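You operate a simulated robot arm through the tools that you are given. There is no shell and no other tool.

You are at the controls of a simulated robot arm. One attempt, no reset.

TASK
Plug in the air hose, open the air cock and set 20 psi.
Fine: its yellow-tipped plug goes home in the brass socket before the cock is opened.

Only the result counts: the job must be done as asked and must still hold three seconds after the hand-in. Knocking over, shifting, dropping, spilling or breaking anything else fails it.

THE ROBOT
A 6-joint arm with a two-finger parallel gripper on a trunk, on a base that moves. Base frame: it is fixed to the floor where the robot stands at the start and does not move with it; the origin is under the middle of the robot, x ahead of it, y to its left, z up; the surface under the hand at the start is at about z = 920. Units: mm, degrees, N and s.
It reaches about 1347 mm from its shoulder. Its first joint turns from -166.0 to 166.0 degrees. Places, roughly: air cock [200, -500, 800]; air dial [300, -400, 800]; air gauge [400, -300, 800]; blow button [600, -100, 1000]; drain knob [500, -100, 800]; mouth of the brass socket [700, 0, 900]; red lid [600, 0, 1000]. Payload 3.91 kg.
Tool frame: the origin (TCP) lies between the finger pads and is the grasp point; the fingertips stand 30 mm ahead of it; z points along the fingers, y is the line along which they close. Largest opening 110 mm; finger width 20, thickness 10; the body of the gripper, 48 by 112 mm, starts 55 mm behind the TCP.
Orientation is told as [roll, pitch, yaw] about the base's x, y, z axes, in that order, counted from this pose: with the fingers straight down and closing along the base's y, the tool's x points along the base's -x, its y along +y and its z along -z.

THE INTERFACE
- The arm moves only by the tool nudge_tool. Its argument "plan" is a list of rows, each an object of numbers (a shift or turn left out is 0, a gripper value left out holds the last): "x", "y", "z": the shift along the tool's x, y, z in mm; "rx", "ry", "rz": the turn, a rotation vector about the tool's x, y, z in degrees; "claw": the finger opening in mm, from 0 to 110. In form: [{"x": .., "y": .., "z": .., "rx": .., "ry": .., "rz": .., "claw": ..}, ...]. A call has 1 to 20 rows; each row shifts and turns the commanded pose from where the row before left it, along the tool's axes as they then stand. A row lasts 0.2 s, in which the tool goes at most 50 mm and 8.6 degrees; a call with a longer step from one row to the next is refused whole, and so is a gripper value outside its range. Where a pose cannot be reached the arm comes as near as it can. A force on the tool above 90 N (or 10 N above the force at the start of the call, whichever is more), or a blocked arm, ends the call early, and 0.2 s more pass. Each finger travels about 108 mm/s and halts on what it meets, pressing with about 41 N; the grip force reading is that of the motor and also rises with nothing between the fingers. The clock runs only during rows and for 0.2 s after the last one: add rows that do not move to give the fingers time. The reply holds the time, the measured pose of the TCP, the force on the tool along the base axes, the opening and the grip force, in the units named above and with some noise, with the torque about the TCP (base axes, N m) and any sound that the robot's microphone picked up, and new pictures: "show" is both (left out), scene, wrist or none.
- Cameras (640 x 400 px; columns grow to the right, rows downward): "scene" is now at [517.6, -362.8, 1314.1]; the picture's right is [0.00, -0.17, 0.99], its down [-0.36, 0.92, 0.16] and it looks along [-0.93, -0.36, -0.06] (base axes); focal length 214 px, centre (320, 200). "wrist" rides on the gripper at [72, 17, -103] in the tool frame; the picture's right is [-0.23, 0.97, 0.00], its down [-0.76, -0.18, -0.62] and it looks along [-0.61, -0.14, 0.78] (tool axes); focal length 222 px, centre (320, 200). There is no depth. A picture from a camera that has moved, and an enlarged one, comes with that camera's place and axes in the base frame and with its lens.
- roll_base(legs): drives the robot by 1 to 6 legs, each [ahead, left, turn to the left] in mm, mm and degrees, along the robot's own axes; the way and the turn of a leg run together, so that a leg with both is an arc; at most 1500 mm and 180 degrees a leg. The arm and the cameras ride along, it lands a little off, and it stops where it bumps. It gives what a move gives, and a new picture of the scene camera.
- turn_head(pan, tilt): turns the head with the scene camera to pan (to the left, within 80 degrees either way) and tilt (down, from -29 to 69), counted from straight ahead of the robot. It gives what a move gives, and a new picture of the scene camera.
- close_up(camera, box): a new picture of the part [left, top, right, bottom] of that camera's present view, enlarged. The clock stands still meanwhile.
- job_done(): hands the job in; it is judged then, once.

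Places have to be worked out from the pictures, the camera data and where the tool is seen. Open the gripper and draw the arm clear of the work before you hand the job in, unless the task says otherwise.

The tools are called after "Emit:" as name(argument=value, ...) on one line, values as JSON. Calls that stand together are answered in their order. nudge_tool: Moves the arm, as the interface text tells. Its arguments: {"type":"object","properties":{"plan":{"type":"array","items":{"type":"object","properties":{"x":{"type":"number"},"y":{"type":"number"},"z":{"type":"number"},"rx":{"type":"number"},"ry":{"type":"number"},"rz":{"type":"number"},"claw":{"type":"number"}}}},"show":{"type":"string","enum":["both","scene","wrist","none"]}},"required":["plan"]} The other tools are called the same way: roll_base (legs) drives the base; turn_head (pan, tilt) turns the head that bears the scene camera; close_up (camera, box) takes an enlarged picture of a part of a camera's view; job_done () hands the job in.

At the start:

```text
t: 0.0
tcp_pos: [507.2, -305.7, 1192.1]
tcp_rot: [0.0, -0.1, 0.0]
wrist_force: [0.6, -0.3, -0.1]
moment: [-0.04, -0.03, -0.01]
finger_gap: 110.3
gripper_force: 0.1
robot x, y, heading: [2.0, -1.4, 0.0]
head pan, tilt (commanded): [-80.2, 68.8]
```

scene: 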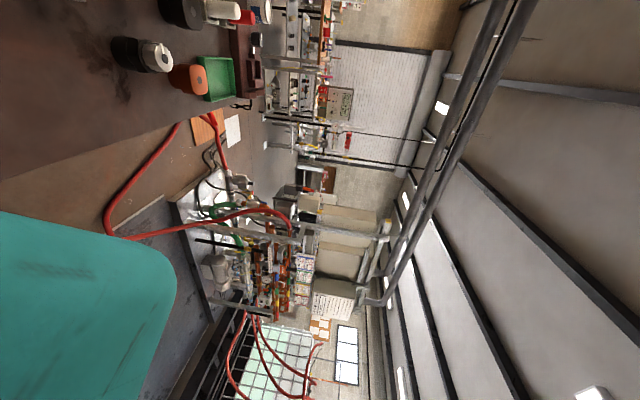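
wrist: 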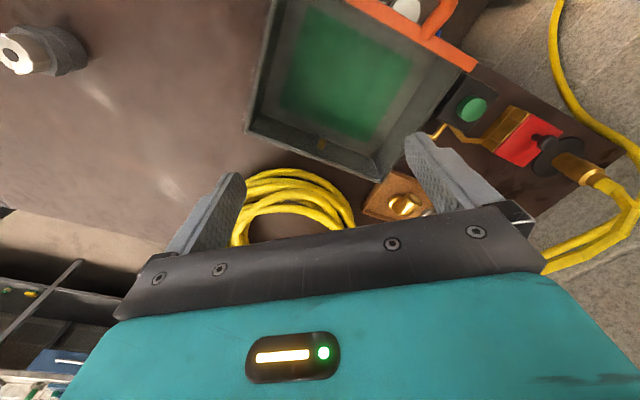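

The scene camera is looking away from the work, and the wrist view shows a bench with yellow hose and a valve block. I'll turn the head to find a better view of the bench.

Emit:
turn_head(pan=-20, tilt=40)

Emit:
close_up(camera="wrist", box=[320, 0, 640, 200])

```text
t: 1.3
tcp_pos: [508.2, -304.7, 1191.3]
tcp_rot: [0.0, -0.1, 0.0]
wrist_force: [-0.2, 0.9, -1.7]
moment: [-0.01, -0.01, 0.0]
finger_gap: 110.0
gripper_force: 0.1
robot x, y, heading: [2.2, -1.4, -0.0]
head pan, tilt (commanded): [-20.0, 40.0]
camera scene: at [553.7, -336.8, 1243.7], right [0.0, -0.94, 0.34], down [-0.77, 0.22, 0.6], along [-0.64, -0.26, -0.72], focal length 214 px, centre (320, 200)
```

scene: 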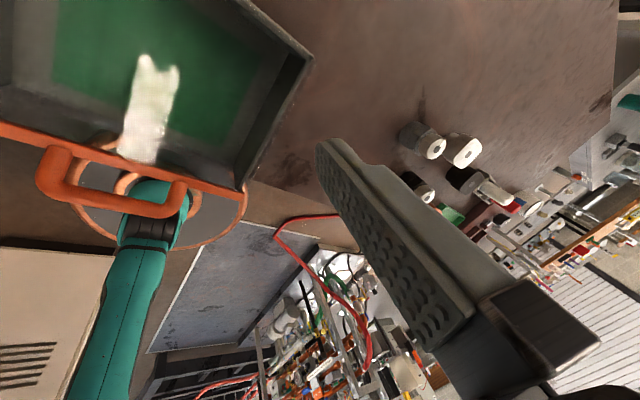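

```text
2.00 times, centred on (480, 100) of wrist
camera zoom: at [435.5, -289.8, 1295.7], right [0.23, 0.97, 0.0], down [0.76, -0.18, 0.62], along [0.61, -0.14, -0.78], focal length 444 px, centre (0, 400)
```

zoom: 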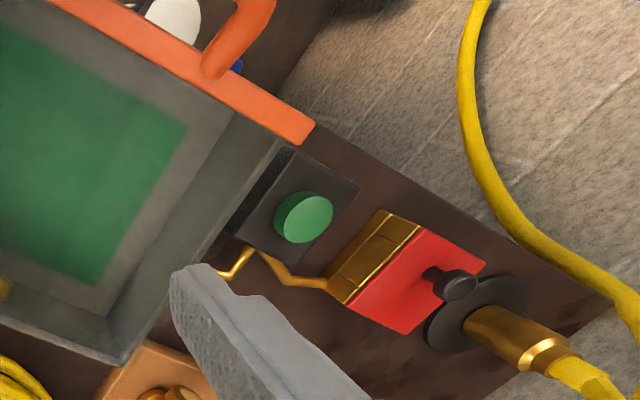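

The scene camera appears to sit close to the gripper and look back toward the robot. I'll test the head at pan 0, tilt 0 to understand how its pan and tilt map onto the world.

Emit:
turn_head(pan=0, tilt=0)

```text
t: 2.4
tcp_pos: [507.9, -305.2, 1193.2]
tcp_rot: [0.0, 0.0, 0.0]
wrist_force: [-0.1, 0.1, -0.2]
moment: [0.02, 0.03, 0.01]
finger_gap: 110.1
gripper_force: 0.0
robot x, y, heading: [3.8, -1.7, -0.0]
head pan, tilt (commanded): [0.0, 0.0]
camera scene: at [617.4, -307.7, 1233.6], right [0.0, -1.0, 0.0], down [-1.0, 0.0, 0.0], along [0.0, 0.0, -1.0], focal length 214 px, centre (320, 200)
```

scene: 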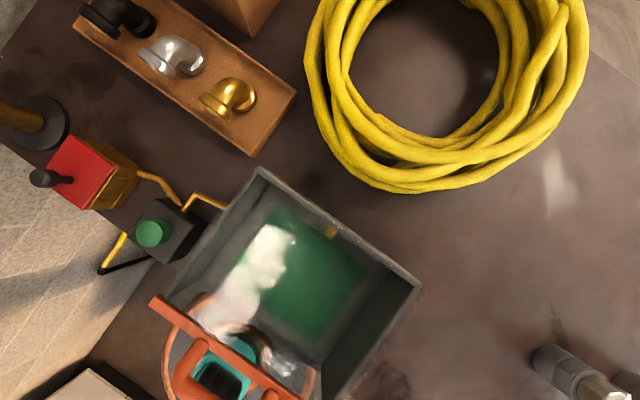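

At pan 0, tilt 0 the scene camera looks straight down from (617, -308, 1234), with image up as +x and image right as -y. I'll enlarge the left part with the fittings, and the tray area.

Emit:
close_up(camera="scene", box=[0, 0, 320, 200])

Emit:
close_up(camera="scene", box=[60, 160, 440, 400])

Emit:
close_up(camera="scene", box=[400, 200, 640, 400])

```text
2.00 times, centred on (160, 100) of scene
camera zoom: at [617.4, -307.7, 1233.6], right [0.0, -1.0, 0.0], down [-1.0, 0.0, 0.0], along [0.0, 0.0, -1.0], focal length 429 px, centre (640, 400)
```

zoom: 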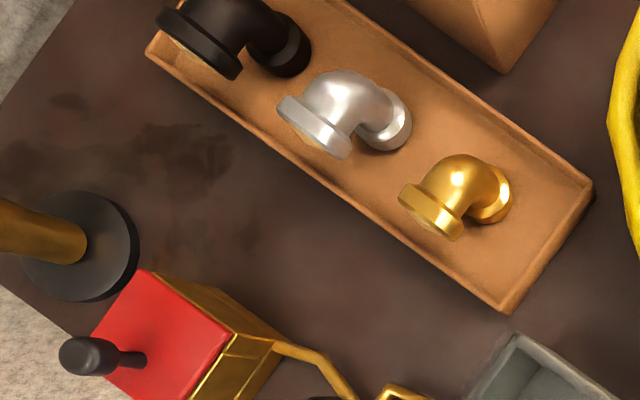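

```text
1.67 times, centred on (250, 280) of scene
camera zoom: at [617.4, -307.7, 1233.6], right [0.0, -1.0, 0.0], down [-1.0, 0.0, 0.0], along [0.0, 0.0, -1.0], focal length 358 px, centre (437, 67)
```

zoom: 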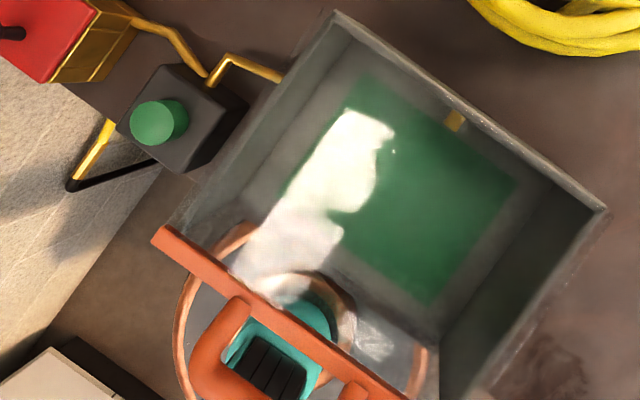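

```text
2.00 times, centred on (520, 300) of scene
camera zoom: at [617.4, -307.7, 1233.6], right [0.0, -1.0, 0.0], down [-1.0, 0.0, 0.0], along [0.0, 0.0, -1.0], focal length 429 px, centre (-80, 0)
```

zoom: 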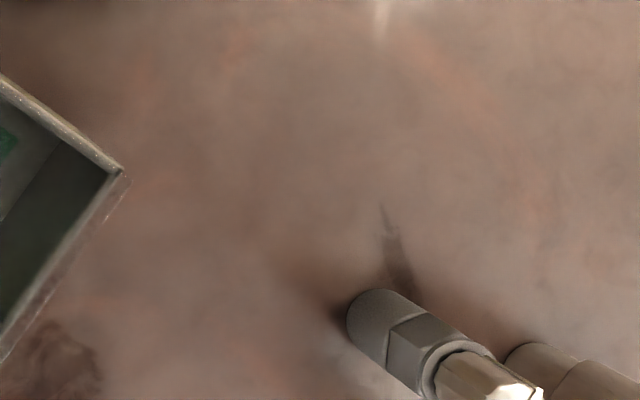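

Pan turns the camera about the base x axis, so negative pan looks toward -y. I'll look toward -y for the loose hose plugs.

Emit:
turn_head(pan=-50, tilt=10)

```text
t: 3.5
tcp_pos: [507.6, -306.8, 1193.0]
tcp_rot: [0.1, 0.0, 0.1]
wrist_force: [1.0, 0.4, 1.2]
moment: [-0.02, -0.01, 0.0]
finger_gap: 109.8
gripper_force: 0.0
robot x, y, heading: [1.6, -0.4, 0.1]
head pan, tilt (commanded): [-50.0, 10.0]
camera scene: at [601.5, -378.8, 1263.7], right [0.0, -0.64, 0.77], down [-0.98, 0.13, 0.11], along [-0.17, -0.75, -0.63], focal length 214 px, centre (320, 200)
```

scene: 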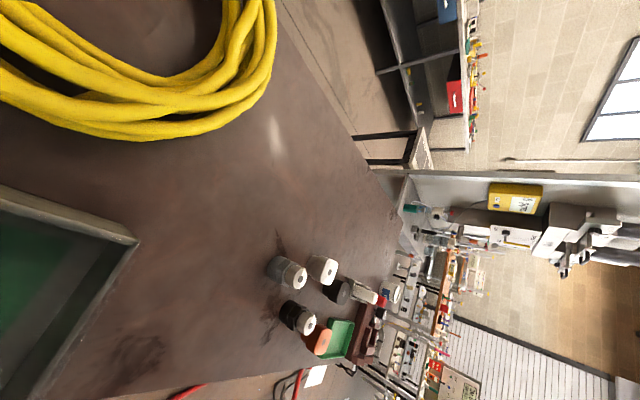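

I see several small upright cylinders at the far end of the bench. I'll zoom in on them.

Emit:
close_up(camera="scene", box=[240, 230, 400, 380])

Emit:
close_up(camera="scene", box=[0, 0, 320, 200])

```text
2.67 times, centred on (320, 305) of scene
camera zoom: at [601.5, -378.8, 1263.7], right [0.0, -0.64, 0.77], down [-0.98, 0.13, 0.11], along [-0.17, -0.75, -0.63], focal length 572 px, centre (320, -80)
```

zoom: 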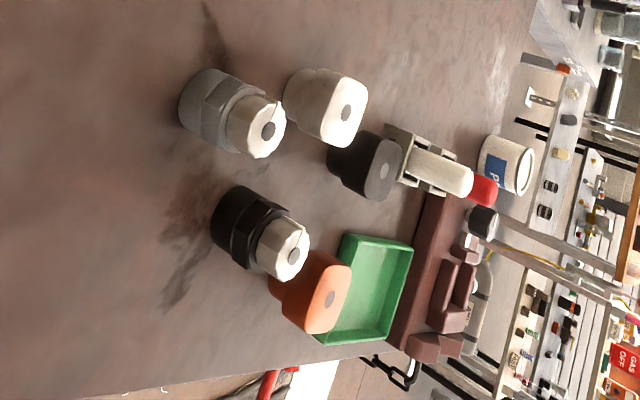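

```text
2.00 times, centred on (160, 100) of scene
camera zoom: at [601.5, -378.8, 1263.7], right [0.0, -0.64, 0.77], down [-0.98, 0.13, 0.11], along [-0.17, -0.75, -0.63], focal length 429 px, centre (640, 400)
```

zoom: 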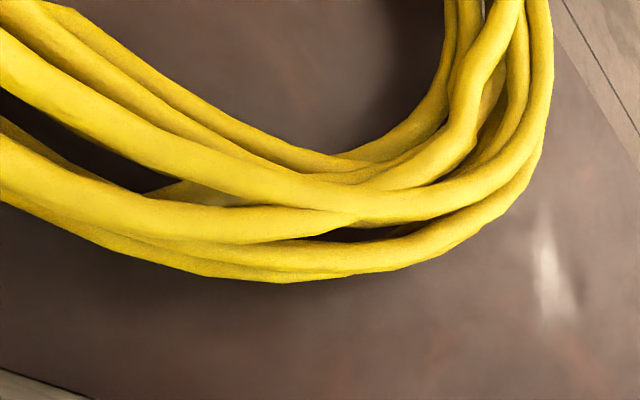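

Those look like loose fittings and not the hose plug. Next I'll look toward +y, at the red-lidded box and the brass cylinder with the hose.

Emit:
turn_head(pan=40, tilt=0)

Emit:
turn_head(pan=40, tilt=40)

Emit:
turn_head(pan=0, tilt=50)

```text
t: 5.2
tcp_pos: [508.6, -306.1, 1191.5]
tcp_rot: [0.0, 0.0, 0.0]
wrist_force: [0.5, -0.1, -0.4]
moment: [-0.01, -0.03, -0.03]
finger_gap: 109.8
gripper_force: 0.0
robot x, y, heading: [-1.0, -3.5, -0.2]
head pan, tilt (commanded): [40.0, 0.0]
camera scene: at [617.4, -249.9, 1254.6], right [0.0, -0.77, -0.64], down [-1.0, 0.0, 0.0], along [0.0, 0.64, -0.77], focal length 214 px, centre (320, 200)
```

scene: 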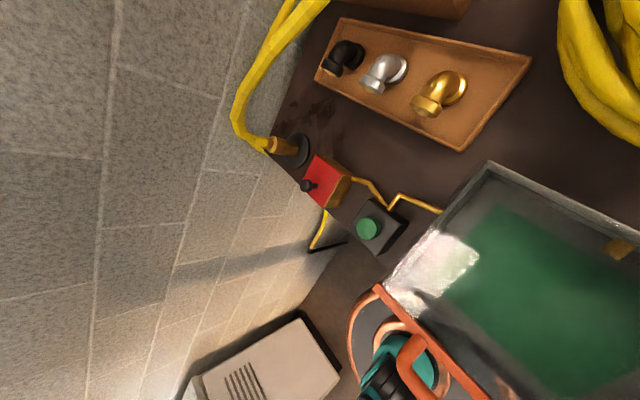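

```text
t: 6.3
tcp_pos: [507.5, -306.0, 1190.7]
tcp_rot: [-0.1, 0.0, 0.0]
wrist_force: [0.2, -0.1, -0.5]
moment: [-0.01, -0.01, -0.05]
finger_gap: 109.9
gripper_force: 0.0
robot x, y, heading: [-1.0, 0.5, 0.0]
head pan, tilt (commanded): [40.0, 40.0]
camera scene: at [553.8, -253.0, 1258.4], right [0.0, -0.77, -0.64], down [-0.77, -0.41, 0.49], along [-0.64, 0.49, -0.59], focal length 214 px, centre (320, 200)
```

scene: 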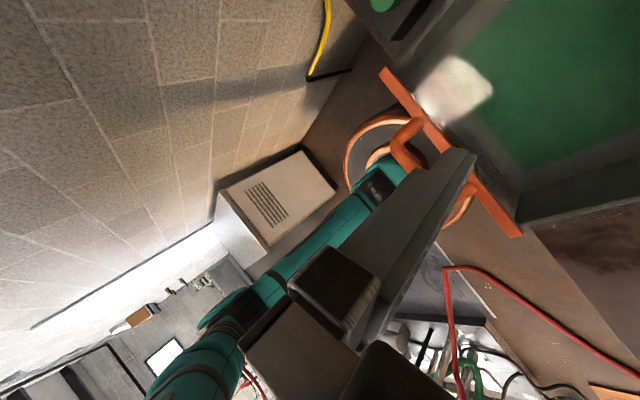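

```text
t: 7.3
tcp_pos: [507.9, -306.4, 1192.7]
tcp_rot: [0.1, 0.0, 0.0]
wrist_force: [-0.7, 0.5, -0.9]
moment: [0.03, -0.01, -0.04]
finger_gap: 109.9
gripper_force: 0.1
robot x, y, heading: [0.2, 1.2, 0.3]
head pan, tilt (commanded): [0.0, 50.0]
camera scene: at [539.6, -307.6, 1246.6], right [0.0, -1.0, 0.0], down [-0.64, 0.0, 0.77], along [-0.77, 0.0, -0.64], focal length 214 px, centre (320, 200)
```

scene: 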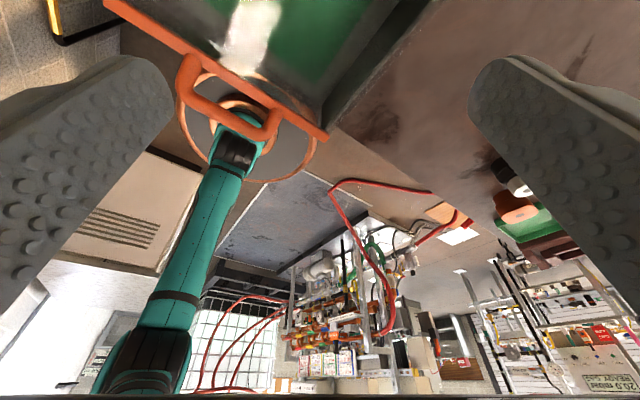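

The picture is coming together: the bench front faces the robot diagonally, with the cock, dial and gauge probably on its front face below the top. I'll look further ahead (+x) with negative tilt for the hose end and the sockets.

Emit:
turn_head(pan=0, tilt=-29)

Emit:
turn_head(pan=45, tilt=-29)

Emit:
turn_head(pan=-45, tilt=-29)

```text
t: 8.9
tcp_pos: [507.8, -305.7, 1192.5]
tcp_rot: [0.0, 0.0, 0.0]
wrist_force: [0.3, 1.1, 0.1]
moment: [0.0, -0.01, 0.0]
finger_gap: 110.3
gripper_force: 0.1
robot x, y, heading: [-2.7, -0.6, 0.0]
head pan, tilt (commanded): [0.0, -28.6]
camera scene: at [657.5, -307.7, 1256.5], right [0.0, -1.0, 0.0], down [-0.88, 0.0, -0.48], along [0.48, 0.0, -0.88], focal length 214 px, centre (320, 200)
```

scene: 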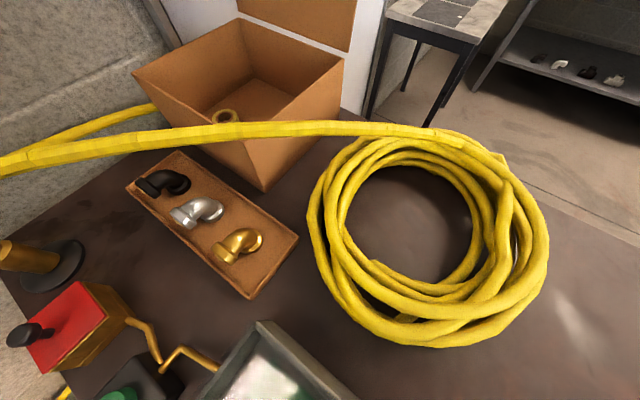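

```text
t: 10.0
tcp_pos: [508.7, -305.6, 1192.6]
tcp_rot: [0.0, 0.1, -0.1]
wrist_force: [0.2, -0.6, 0.0]
moment: [-0.01, 0.0, 0.03]
finger_gap: 110.0
gripper_force: 0.0
robot x, y, heading: [-0.9, -0.5, -0.2]
head pan, tilt (commanded): [45.0, -28.6]
camera scene: at [657.5, -260.3, 1276.1], right [0.0, -0.71, -0.71], down [-0.88, 0.34, -0.34], along [0.48, 0.62, -0.62], focal length 214 px, centre (320, 200)
```

scene: 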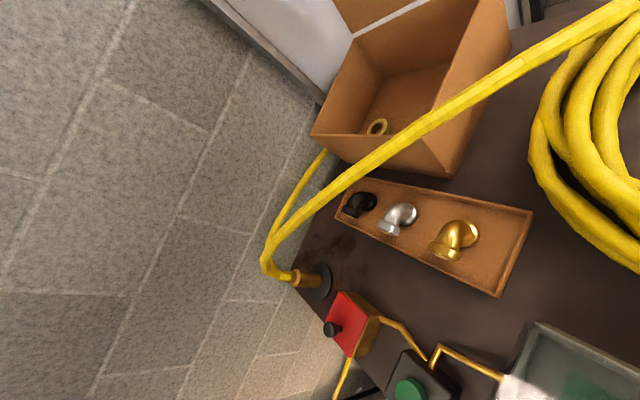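

```text
t: 11.6
tcp_pos: [506.6, -304.4, 1192.1]
tcp_rot: [-0.1, 0.0, 0.0]
wrist_force: [-0.1, 0.1, -0.8]
moment: [-0.02, -0.03, 0.01]
finger_gap: 109.9
gripper_force: 0.0
robot x, y, heading: [-2.4, -1.0, 0.1]
head pan, tilt (commanded): [-45.0, -28.6]
camera scene: at [657.5, -355.0, 1276.2], right [0.0, -0.71, 0.71], down [-0.88, -0.34, -0.34], along [0.48, -0.62, -0.62], focal length 214 px, centre (320, 200)
```

scene: 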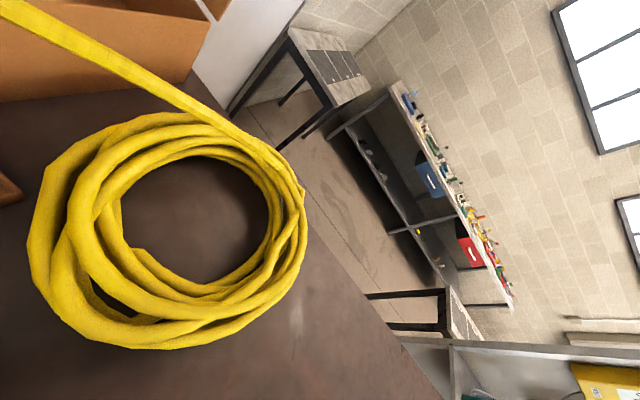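

There's an open cardboard box with a yellow ring inside, and hose strands running to a brass fitting on a black disc. I'll zoom on each from the +y view.

Emit:
turn_head(pan=35, tilt=-20)

Emit:
close_up(camera="scene", box=[180, 160, 380, 320])

Emit:
close_up(camera="scene", box=[240, 0, 480, 160])

Emit:
close_up(camera="scene", box=[300, 120, 460, 240])

```text
t: 13.2
tcp_pos: [506.8, -305.7, 1193.5]
tcp_rot: [0.0, 0.0, 0.1]
wrist_force: [-0.3, -0.5, 0.1]
moment: [0.0, 0.01, 0.0]
finger_gap: 109.9
gripper_force: 0.0
robot x, y, heading: [0.1, -1.9, 0.0]
head pan, tilt (commanded): [35.0, -20.0]
camera scene: at [646.7, -264.1, 1261.3], right [0.0, -0.82, -0.57], down [-0.94, 0.2, -0.28], along [0.34, 0.54, -0.77], focal length 214 px, centre (320, 200)
```

scene: 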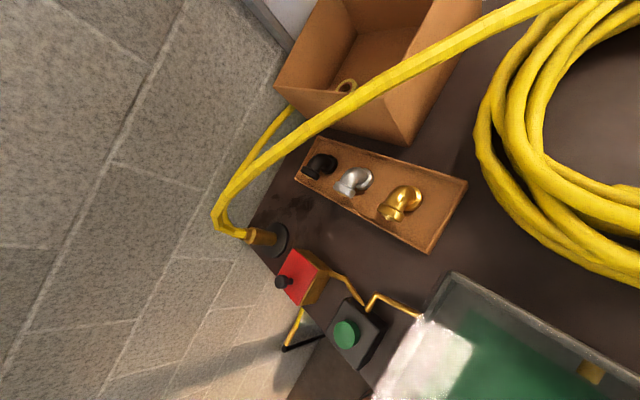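

```text
2.50 times, centred on (280, 240) of scene
camera zoom: at [646.7, -264.1, 1261.3], right [0.0, -0.82, -0.57], down [-0.94, 0.2, -0.28], along [0.34, 0.54, -0.77], focal length 536 px, centre (420, 100)
```

zoom: 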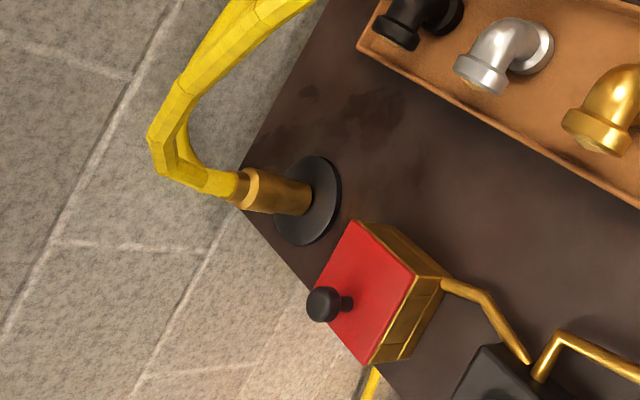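

```text
2.50 times, centred on (360, 80) of scene
camera zoom: at [646.7, -264.1, 1261.3], right [0.0, -0.82, -0.57], down [-0.94, 0.2, -0.28], along [0.34, 0.54, -0.77], focal length 536 px, centre (220, 500)
```

zoom: 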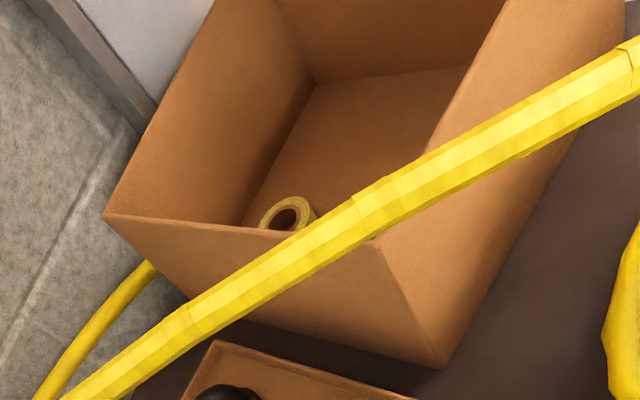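

```text
3.33 times, centred on (380, 180) of scene
camera zoom: at [646.7, -264.1, 1261.3], right [0.0, -0.82, -0.57], down [-0.94, 0.2, -0.28], along [0.34, 0.54, -0.77], focal length 715 px, centre (120, 267)
```

zoom: 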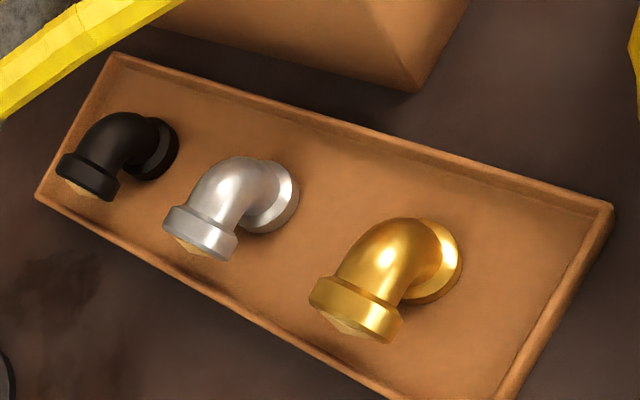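

The elbows look like loose parts in a cardboard tray. The interesting items are the red-lidded brass box and the brass cylinder on the black disc, so I'll move the arm toward +y for a closer look and see whether the scene camera rides along.

Emit:
nudge_tool(plan=[{"y": 40}, {"y": 40}, {"y": 40}, {"y": 40}, {"y": 40}, {"y": 40}], show="both")

```text
t: 14.6
tcp_pos: [509.0, -63.6, 1190.8]
tcp_rot: [0.0, 0.0, 0.0]
wrist_force: [-0.5, 0.8, -0.8]
moment: [0.02, 0.03, -0.01]
finger_gap: 109.9
gripper_force: 0.1
robot x, y, heading: [0.4, -1.8, 0.1]
head pan, tilt (commanded): [35.0, -20.0]
camera scene: at [647.1, -22.8, 1259.4], right [0.0, -0.82, -0.57], down [-0.94, 0.2, -0.28], along [0.34, 0.54, -0.77], focal length 214 px, centre (320, 200)
camera wrist: at [435.9, -48.4, 1293.8], right [0.23, 0.97, 0.0], down [0.76, -0.18, 0.62], along [0.61, -0.14, -0.78], focal length 222 px, centre (320, 200)
```

scene: 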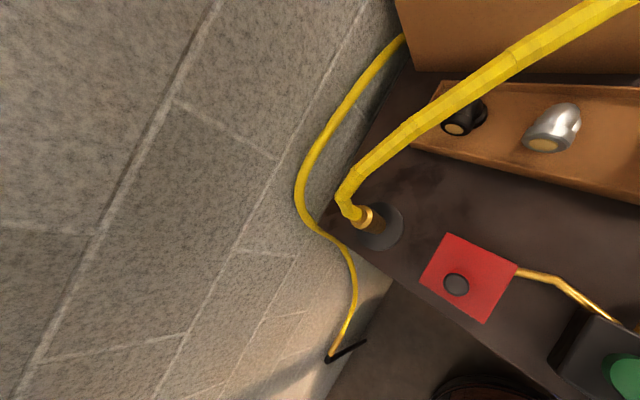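
wrist: 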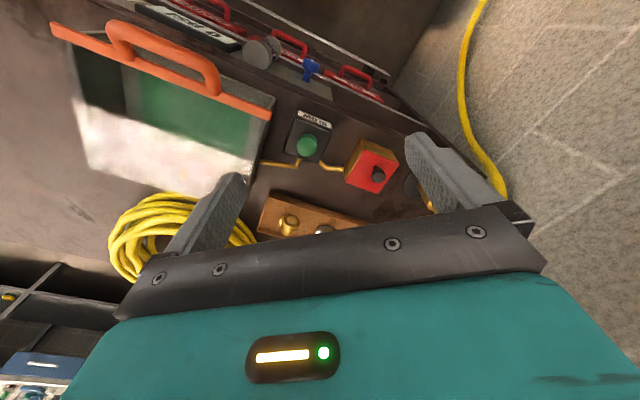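

The scene camera does ride on the arm. The wrist view now shows the bench front with labels, red handles, a blue knob and a grey dial, so I'll zoom in there.

Emit:
close_up(camera="wrist", box=[40, 0, 420, 130])

Emit:
close_up(camera="wrist", box=[240, 90, 440, 240])

Emit:
close_up(camera="scene", box=[280, 160, 540, 400])

```text
1.68 times, centred on (230, 65) of wrist
camera zoom: at [435.9, -48.4, 1293.8], right [0.23, 0.97, 0.0], down [0.76, -0.18, 0.62], along [0.61, -0.14, -0.78], focal length 374 px, centre (472, 427)
```

zoom: 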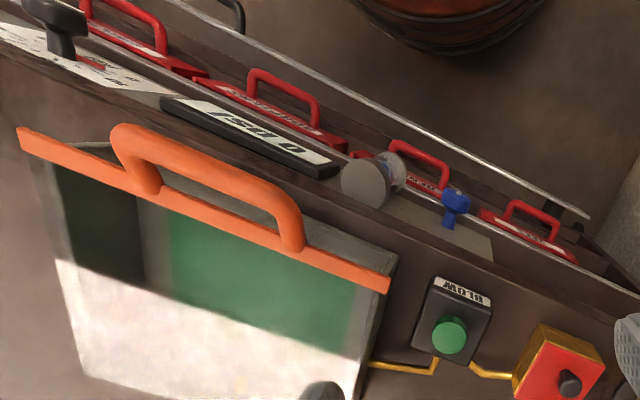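

```text
2.67 times, centred on (340, 165) of wrist
camera zoom: at [435.9, -48.4, 1293.8], right [0.23, 0.97, 0.0], down [0.76, -0.18, 0.62], along [0.61, -0.14, -0.78], focal length 592 px, centre (267, 293)
```

zoom: 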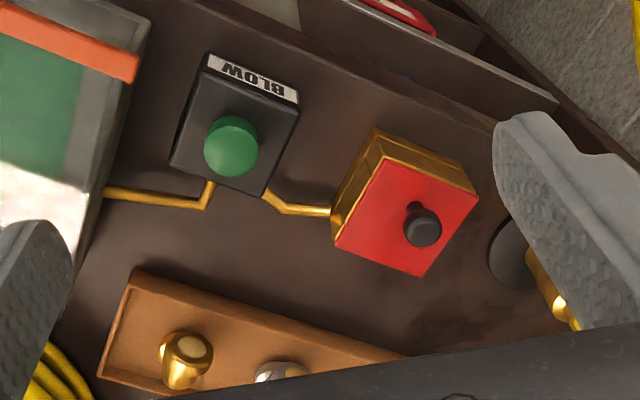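

```text
1.67 times, centred on (410, 280) of scene
camera zoom: at [647.1, -22.8, 1259.4], right [0.0, -0.82, -0.57], down [-0.94, 0.2, -0.28], along [0.34, 0.54, -0.77], focal length 358 px, centre (170, 67)
```

zoom: 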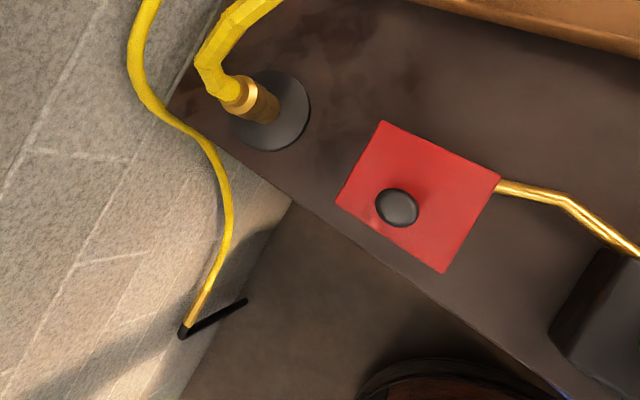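

The bench has a recessed front panel with a display, a black lever, a blue knob and a grey dial. A second, thinner hose seems to end on a black hook at roughly (350, 515, 410), so I'll look down at that.

Emit:
turn_head(pan=50, tilt=25)

Emit:
close_up(camera="scene", box=[200, 60, 440, 210])

```text
t: 15.7
tcp_pos: [508.9, -64.1, 1192.4]
tcp_rot: [0.0, 0.0, -0.1]
wrist_force: [-0.2, 0.2, -0.5]
moment: [-0.01, -0.04, 0.01]
finger_gap: 110.0
gripper_force: 0.0
robot x, y, heading: [-2.1, 2.3, -0.0]
head pan, tilt (commanded): [50.0, 25.0]
camera scene: at [577.6, 3.7, 1262.4], right [0.0, -0.64, -0.77], down [-0.91, -0.32, 0.27], along [-0.42, 0.69, -0.58], focal length 214 px, centre (320, 200)
```

scene: 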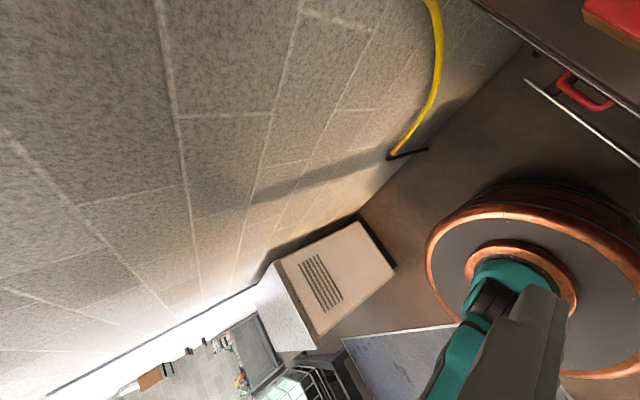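

```text
2.67 times, centred on (320, 135) of scene
camera zoom: at [577.6, 3.7, 1262.4], right [0.0, -0.64, -0.77], down [-0.91, -0.32, 0.27], along [-0.42, 0.69, -0.58], focal length 572 px, centre (320, 373)
```

zoom: 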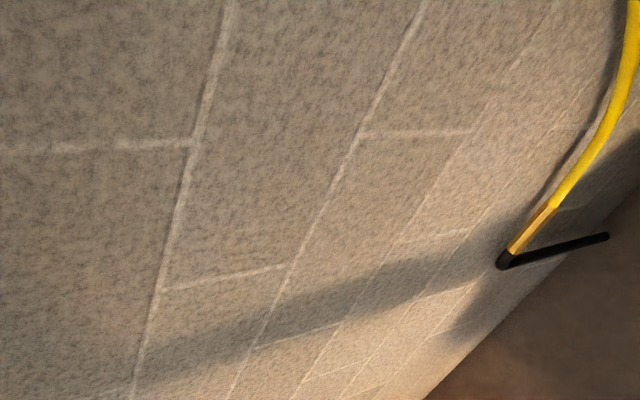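

The grey blocks are a wall at the bench's left, and the thin strand is just the hose's supply run down it. By triangulation the red lid is at about (650, -12, 970) and the brass cylinder on its disc at about (733, 110, 910), so the socket mouth must be on a hidden side of the red-lidded box. I'll move ahead and look back at it.

Emit:
nudge_tool(plan=[{"x": -35, "y": 25}, {"x": -35, "y": 25}, {"x": -35, "y": 25}, {"x": -35, "y": 25}, {"x": -35, "y": 25}], show="none")

Emit:
turn_head(pan=-5, tilt=30)

```text
t: 16.9
tcp_pos: [684.6, 61.5, 1196.7]
tcp_rot: [0.1, -0.1, 0.0]
wrist_force: [-0.8, 0.3, 1.4]
moment: [0.03, -0.09, 0.03]
finger_gap: 110.2
gripper_force: 0.1
robot x, y, heading: [-0.4, 0.7, -0.1]
head pan, tilt (commanded): [50.0, 25.0]
```

```text
t: 18.1
tcp_pos: [685.1, 62.1, 1196.5]
tcp_rot: [0.0, 0.1, 0.0]
wrist_force: [0.0, -0.5, -0.9]
moment: [-0.03, -0.01, 0.0]
finger_gap: 110.0
gripper_force: 0.0
robot x, y, heading: [3.2, -2.6, 0.2]
head pan, tilt (commanded): [-5.0, 30.0]
camera scene: at [747.1, 51.9, 1236.6], right [0.0, -1.0, 0.09], down [-0.87, 0.04, 0.5], along [-0.5, -0.07, -0.86], focal length 214 px, centre (320, 200)
```

scene: 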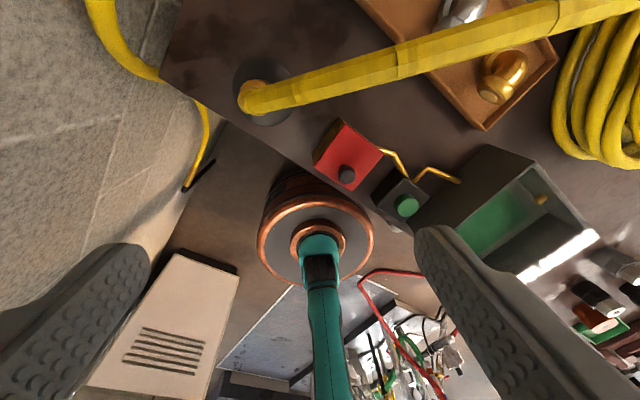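

Now I see the red-lidded box from behind. I'll zoom in on it and on the hose end.

Emit:
close_up(camera="scene", box=[220, 50, 440, 220])

Emit:
turn_head(pan=0, tilt=0)

Emit:
close_up(camera="scene", box=[200, 130, 440, 330])

```text
2.35 times, centred on (330, 135) of scene
camera zoom: at [747.1, 51.9, 1236.6], right [0.0, -1.0, 0.09], down [-0.87, 0.04, 0.5], along [-0.5, -0.07, -0.86], focal length 505 px, centre (296, 353)
```

zoom: 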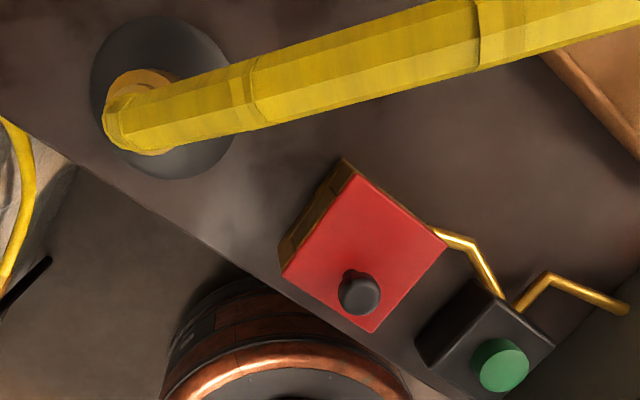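

```text
t: 19.1
tcp_pos: [685.7, 62.2, 1195.0]
tcp_rot: [0.0, 0.0, -0.1]
wrist_force: [0.2, 0.5, 1.0]
moment: [-0.01, 0.04, 0.01]
finger_gap: 109.9
gripper_force: 0.1
robot x, y, heading: [-0.6, -0.4, 0.1]
head pan, tilt (commanded): [0.0, 0.0]
camera scene: at [795.3, 59.7, 1236.6], right [0.0, -1.0, 0.0], down [-1.0, 0.0, 0.0], along [0.0, 0.0, -1.0], focal length 214 px, centre (320, 200)
```

scene: 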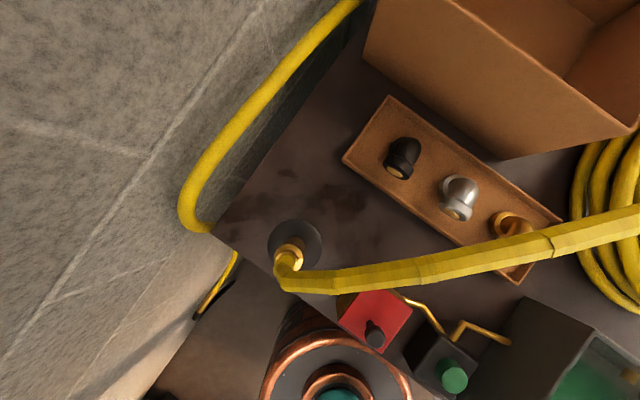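

```text
2.00 times, centred on (320, 230) of scene
camera zoom: at [795.3, 59.7, 1236.6], right [0.0, -1.0, 0.0], down [-1.0, 0.0, 0.0], along [0.0, 0.0, -1.0], focal length 429 px, centre (320, 140)
```

zoom: 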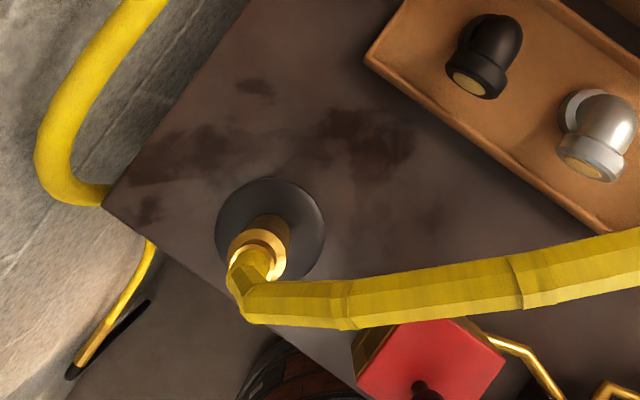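

The hose end is a brass plug with a yellow segment, standing upright on a black disc stand. The socket is likely in or on the brass box with the red lid. I'll back off and tip the fingers toward horizontal, so the head camera looks ahead at the bench front.

Emit:
nudge_tool(plan=[{"x": 47}, {"x": 47}, {"x": 47}, {"x": 47}, {"x": 47}, {"x": 47}, {"ry": -8.5}, {"ry": -8.5}, {"ry": -8.5}, {"ry": -8.5}, {"ry": -8.5}, {"ry": -8.5}, {"ry": -8.5}], show="both")

```text
t: 21.9
tcp_pos: [400.9, 58.9, 1192.4]
tcp_rot: [-0.1, -59.7, 0.0]
wrist_force: [0.7, 0.3, 0.4]
moment: [-0.01, 0.03, -0.02]
finger_gap: 109.9
gripper_force: 0.1
robot x, y, heading: [-3.0, -1.7, -0.3]
head pan, tilt (commanded): [0.0, 0.0]
camera scene: at [421.8, 56.9, 1308.9], right [0.0, -1.0, 0.0], down [-0.51, 0.0, -0.86], along [0.86, 0.0, -0.51], focal length 214 px, centre (320, 200)
camera wrist: at [275.4, 74.7, 1182.3], right [0.11, 0.97, 0.2], down [-0.15, -0.18, 0.97], along [0.98, -0.14, 0.13], focal length 222 px, centre (320, 200)
```

scene: 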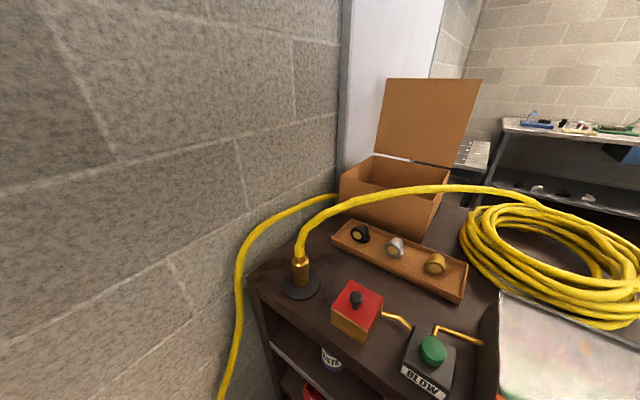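
wrist: 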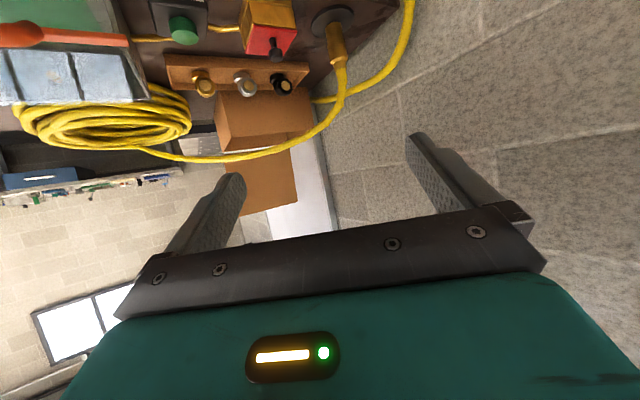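

This is a much clearer view. I'll zoom in on the plug, the red-lidded box and the button area.

Emit:
close_up(camera="scene", box=[240, 230, 400, 360])

Emit:
close_up(camera="wrist", box=[150, 0, 430, 110])

Emit:
turn_head(pan=-25, tilt=25)

```text
3.08 times, centred on (320, 295) of scene
camera zoom: at [421.8, 56.9, 1308.9], right [0.0, -1.0, 0.0], down [-0.51, 0.0, -0.86], along [0.86, 0.0, -0.51], focal length 660 px, centre (320, -92)
```

zoom: 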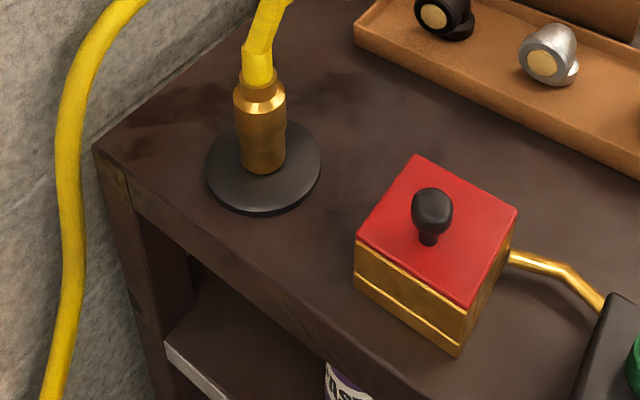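

```text
2.29 times, centred on (290, 55) of wrist
camera zoom: at [275.4, 74.7, 1182.3], right [0.11, 0.97, 0.2], down [-0.15, -0.18, 0.97], along [0.98, -0.14, 0.13], focal length 508 px, centre (389, 531)
```

zoom: 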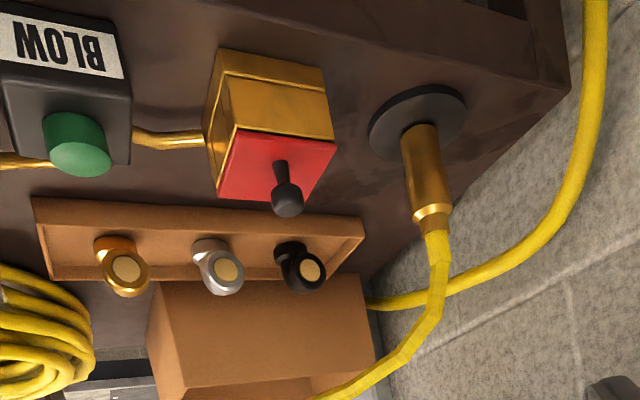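

```text
t: 22.8
tcp_pos: [400.6, 59.2, 1192.5]
tcp_rot: [0.1, -59.5, 0.1]
wrist_force: [0.4, -0.5, 0.5]
moment: [0.02, 0.03, 0.02]
finger_gap: 110.1
gripper_force: 0.0
robot x, y, heading: [-1.0, -2.5, 0.1]
head pan, tilt (commanded): [-25.0, 25.0]
camera scene: at [396.0, 17.9, 1277.5], right [-0.36, -0.91, 0.21], down [-0.79, 0.18, -0.59], along [0.49, -0.38, -0.78], focal length 214 px, centre (320, 200)
```

scene: 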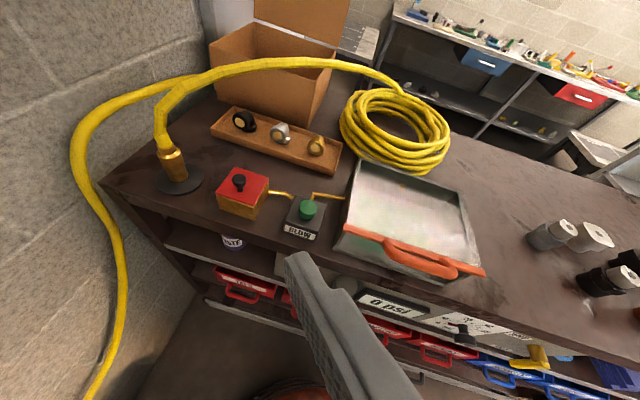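

Now the front panel is visible: the "0 psi" gauge, a board with a black dial and a yellow cock handle. I'll zoom in on these and on the box.

Emit:
close_up(camera="scene", box=[320, 260, 600, 400])

Emit:
close_up(camera="scene", box=[140, 120, 340, 260])

Emit:
turn_head(pan=-55, tilt=35)

```text
2.29 times, centred on (460, 330) of scene
camera zoom: at [396.0, 17.9, 1277.5], right [-0.36, -0.91, 0.21], down [-0.79, 0.18, -0.59], along [0.49, -0.38, -0.78], focal length 490 px, centre (0, -97)
```

zoom: 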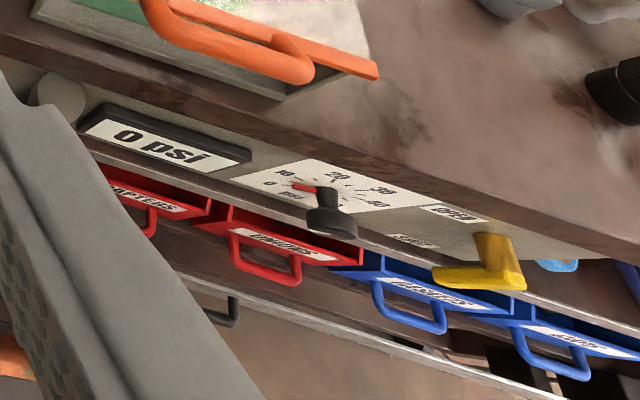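

```text
2.86 times, centred on (240, 190) of scene
camera zoom: at [396.0, 17.9, 1277.5], right [-0.36, -0.91, 0.21], down [-0.79, 0.18, -0.59], along [0.49, -0.38, -0.78], focal length 613 px, centre (549, 229)
```

zoom: 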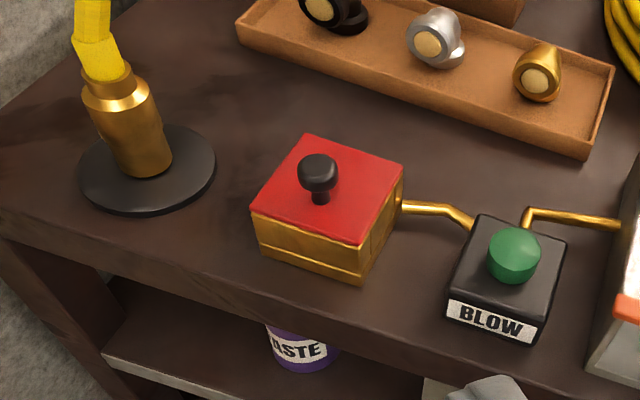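

```text
t: 23.7
tcp_pos: [400.9, 58.5, 1192.4]
tcp_rot: [0.0, -59.4, 0.0]
wrist_force: [0.6, 0.4, 0.1]
moment: [0.02, -0.03, 0.03]
finger_gap: 110.2
gripper_force: 0.0
robot x, y, heading: [-1.6, 3.1, -0.1]
head pan, tilt (commanded): [-55.0, 35.0]
camera scene: at [359.5, -15.3, 1280.7], right [-0.7, -0.57, 0.42], down [-0.7, 0.47, -0.54], along [0.11, -0.67, -0.73], focal length 214 px, centre (320, 200)
```

scene: 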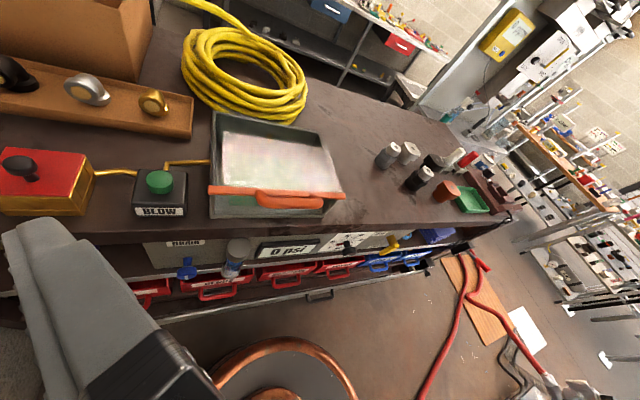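

The layout is now clear. The bench front direction is n ≈ (0.80, -0.60), the box (lid centre) is at about (648, -9, 970), the lid knob at about (637, -2, 998) and the plug at about (720, 96), top z ≈ 1004. I'll yaw the hand to face the bench squarely and look closer at the lid.

Emit:
nudge_tool(plan=[{"rx": 6.3, "rz": 3.72}, {"rx": 6.3, "rz": 3.72}, {"rx": 6.3, "rz": 3.72}, {"rx": 6.3, "rz": 3.72}, {"rx": 6.3, "rz": 3.72}], show="none")

Emit:
turn_head(pan=0, tilt=15)

```text
t: 24.9
tcp_pos: [400.8, 59.9, 1193.5]
tcp_rot: [0.2, -59.5, -37.0]
wrist_force: [0.1, -0.2, 0.3]
moment: [0.01, -0.02, 0.06]
finger_gap: 110.2
gripper_force: 0.1
robot x, y, heading: [4.4, 1.6, 0.2]
head pan, tilt (commanded): [-55.0, 35.0]
```

```text
t: 26.1
tcp_pos: [401.1, 59.1, 1193.2]
tcp_rot: [0.1, -59.5, -36.6]
wrist_force: [-0.5, 0.2, -0.3]
moment: [0.0, -0.01, 0.0]
finger_gap: 110.0
gripper_force: 0.1
robot x, y, heading: [1.0, -1.7, 0.1]
head pan, tilt (commanded): [0.0, 15.0]
camera scene: at [410.5, 49.8, 1286.2], right [-0.6, -0.8, 0.0], down [-0.57, 0.43, -0.7], along [0.56, -0.42, -0.71], focal length 214 px, centre (320, 200)
```

scene: 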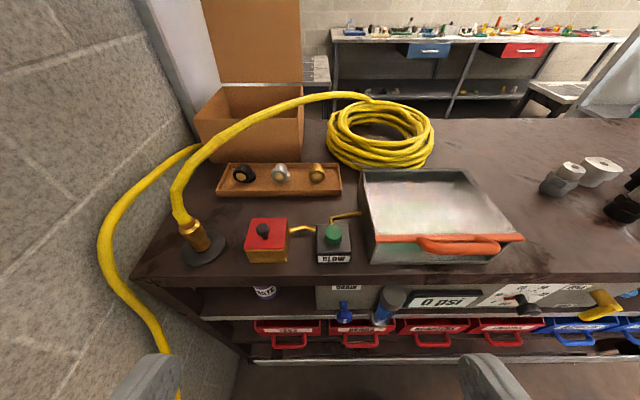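

The view is now square to the bench. I'll advance to a pre-approach about 130 mm back from the lid knob, then zoom in on the lid.

Emit:
nudge_tool(plan=[{"x": 10.7, "y": 18.4, "z": 32.7}, {"x": 10.7, "y": 18.4, "z": 32.7}, {"x": 10.7, "y": 18.4, "z": 32.7}, {"x": 10.7, "y": 18.4, "z": 32.7}, {"x": 10.7, "y": 18.4, "z": 32.7}], show="both")

Emit:
close_up(camera="scene", box=[180, 60, 460, 260])

```text
t: 27.4
tcp_pos: [547.7, 63.2, 1065.1]
tcp_rot: [0.0, -59.5, -36.7]
wrist_force: [-0.3, -1.2, 0.3]
moment: [0.01, 0.0, 0.04]
finger_gap: 109.9
gripper_force: 0.0
robot x, y, heading: [-0.9, -0.4, -0.1]
head pan, tilt (commanded): [0.0, 15.0]
camera scene: at [556.1, 53.9, 1159.0], right [-0.6, -0.8, 0.0], down [-0.57, 0.43, -0.7], along [0.56, -0.42, -0.71], focal length 214 px, centre (320, 200)
camera wrist: at [456.0, 150.7, 1055.2], right [0.67, 0.71, 0.2], down [-0.23, -0.05, 0.97], along [0.7, -0.7, 0.13], focal length 222 px, centre (320, 200)
```

scene: 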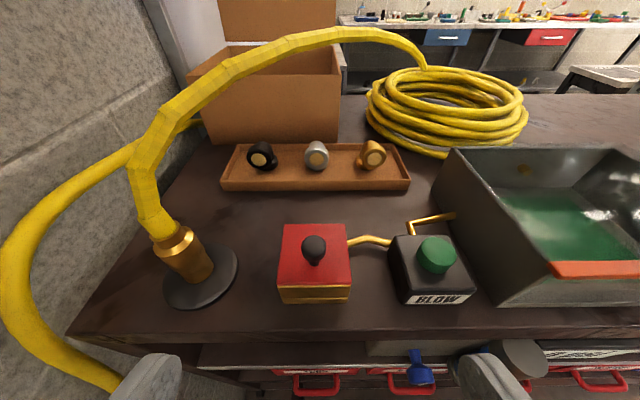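
wrist: 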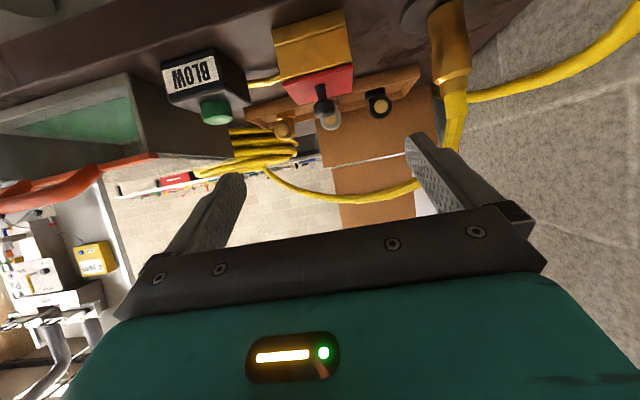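

```text
2.00 times, centred on (320, 160) of scene
camera zoom: at [556.1, 53.9, 1159.0], right [-0.6, -0.8, 0.0], down [-0.57, 0.43, -0.7], along [0.56, -0.42, -0.71], focal length 429 px, centre (320, 280)
```

zoom: 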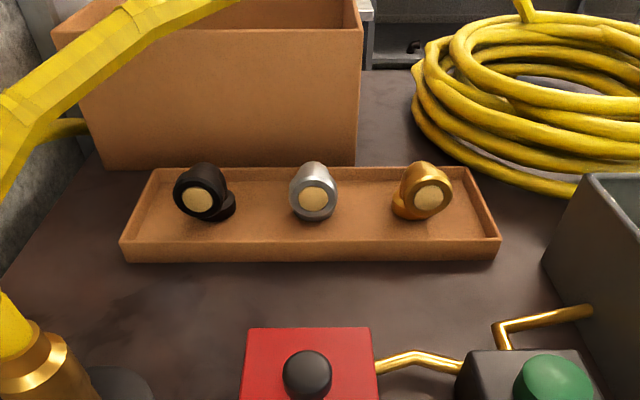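

I'll zoom in on the red-lidded box in both cameras to see how the lid is mounted.

Emit:
close_up(camera="scene", box=[140, 200, 380, 320])

Emit:
close_up(camera="wrist", box=[240, 0, 500, 140])

```text
2.67 times, centred on (260, 260) of scene
camera zoom: at [556.1, 53.9, 1159.0], right [-0.6, -0.8, 0.0], down [-0.57, 0.43, -0.7], along [0.56, -0.42, -0.71], focal length 572 px, centre (480, 40)
```

zoom: 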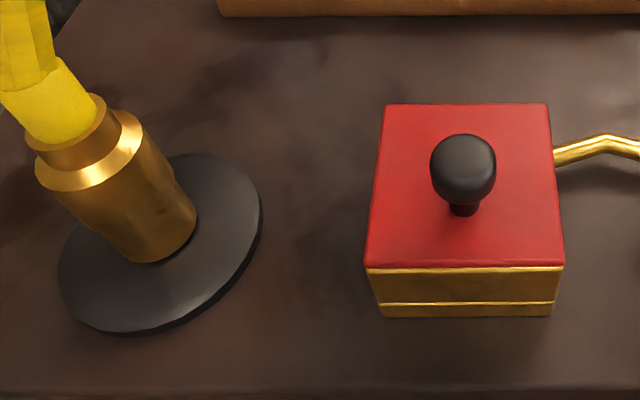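

```text
2.46 times, centred on (370, 70) of wrist
camera zoom: at [456.0, 150.7, 1055.2], right [0.67, 0.71, 0.2], down [-0.23, -0.05, 0.97], along [0.7, -0.7, 0.13], focal length 547 px, centre (197, 520)
```

zoom: 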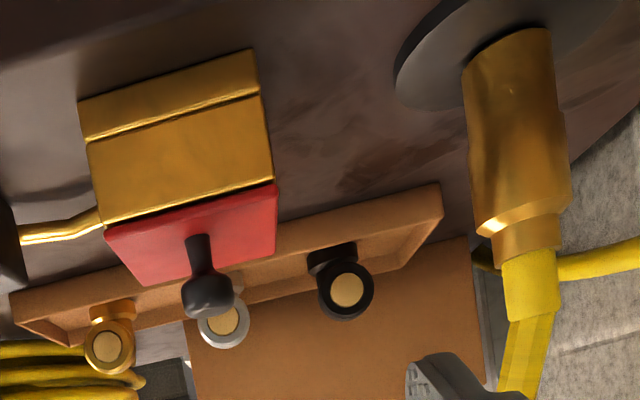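

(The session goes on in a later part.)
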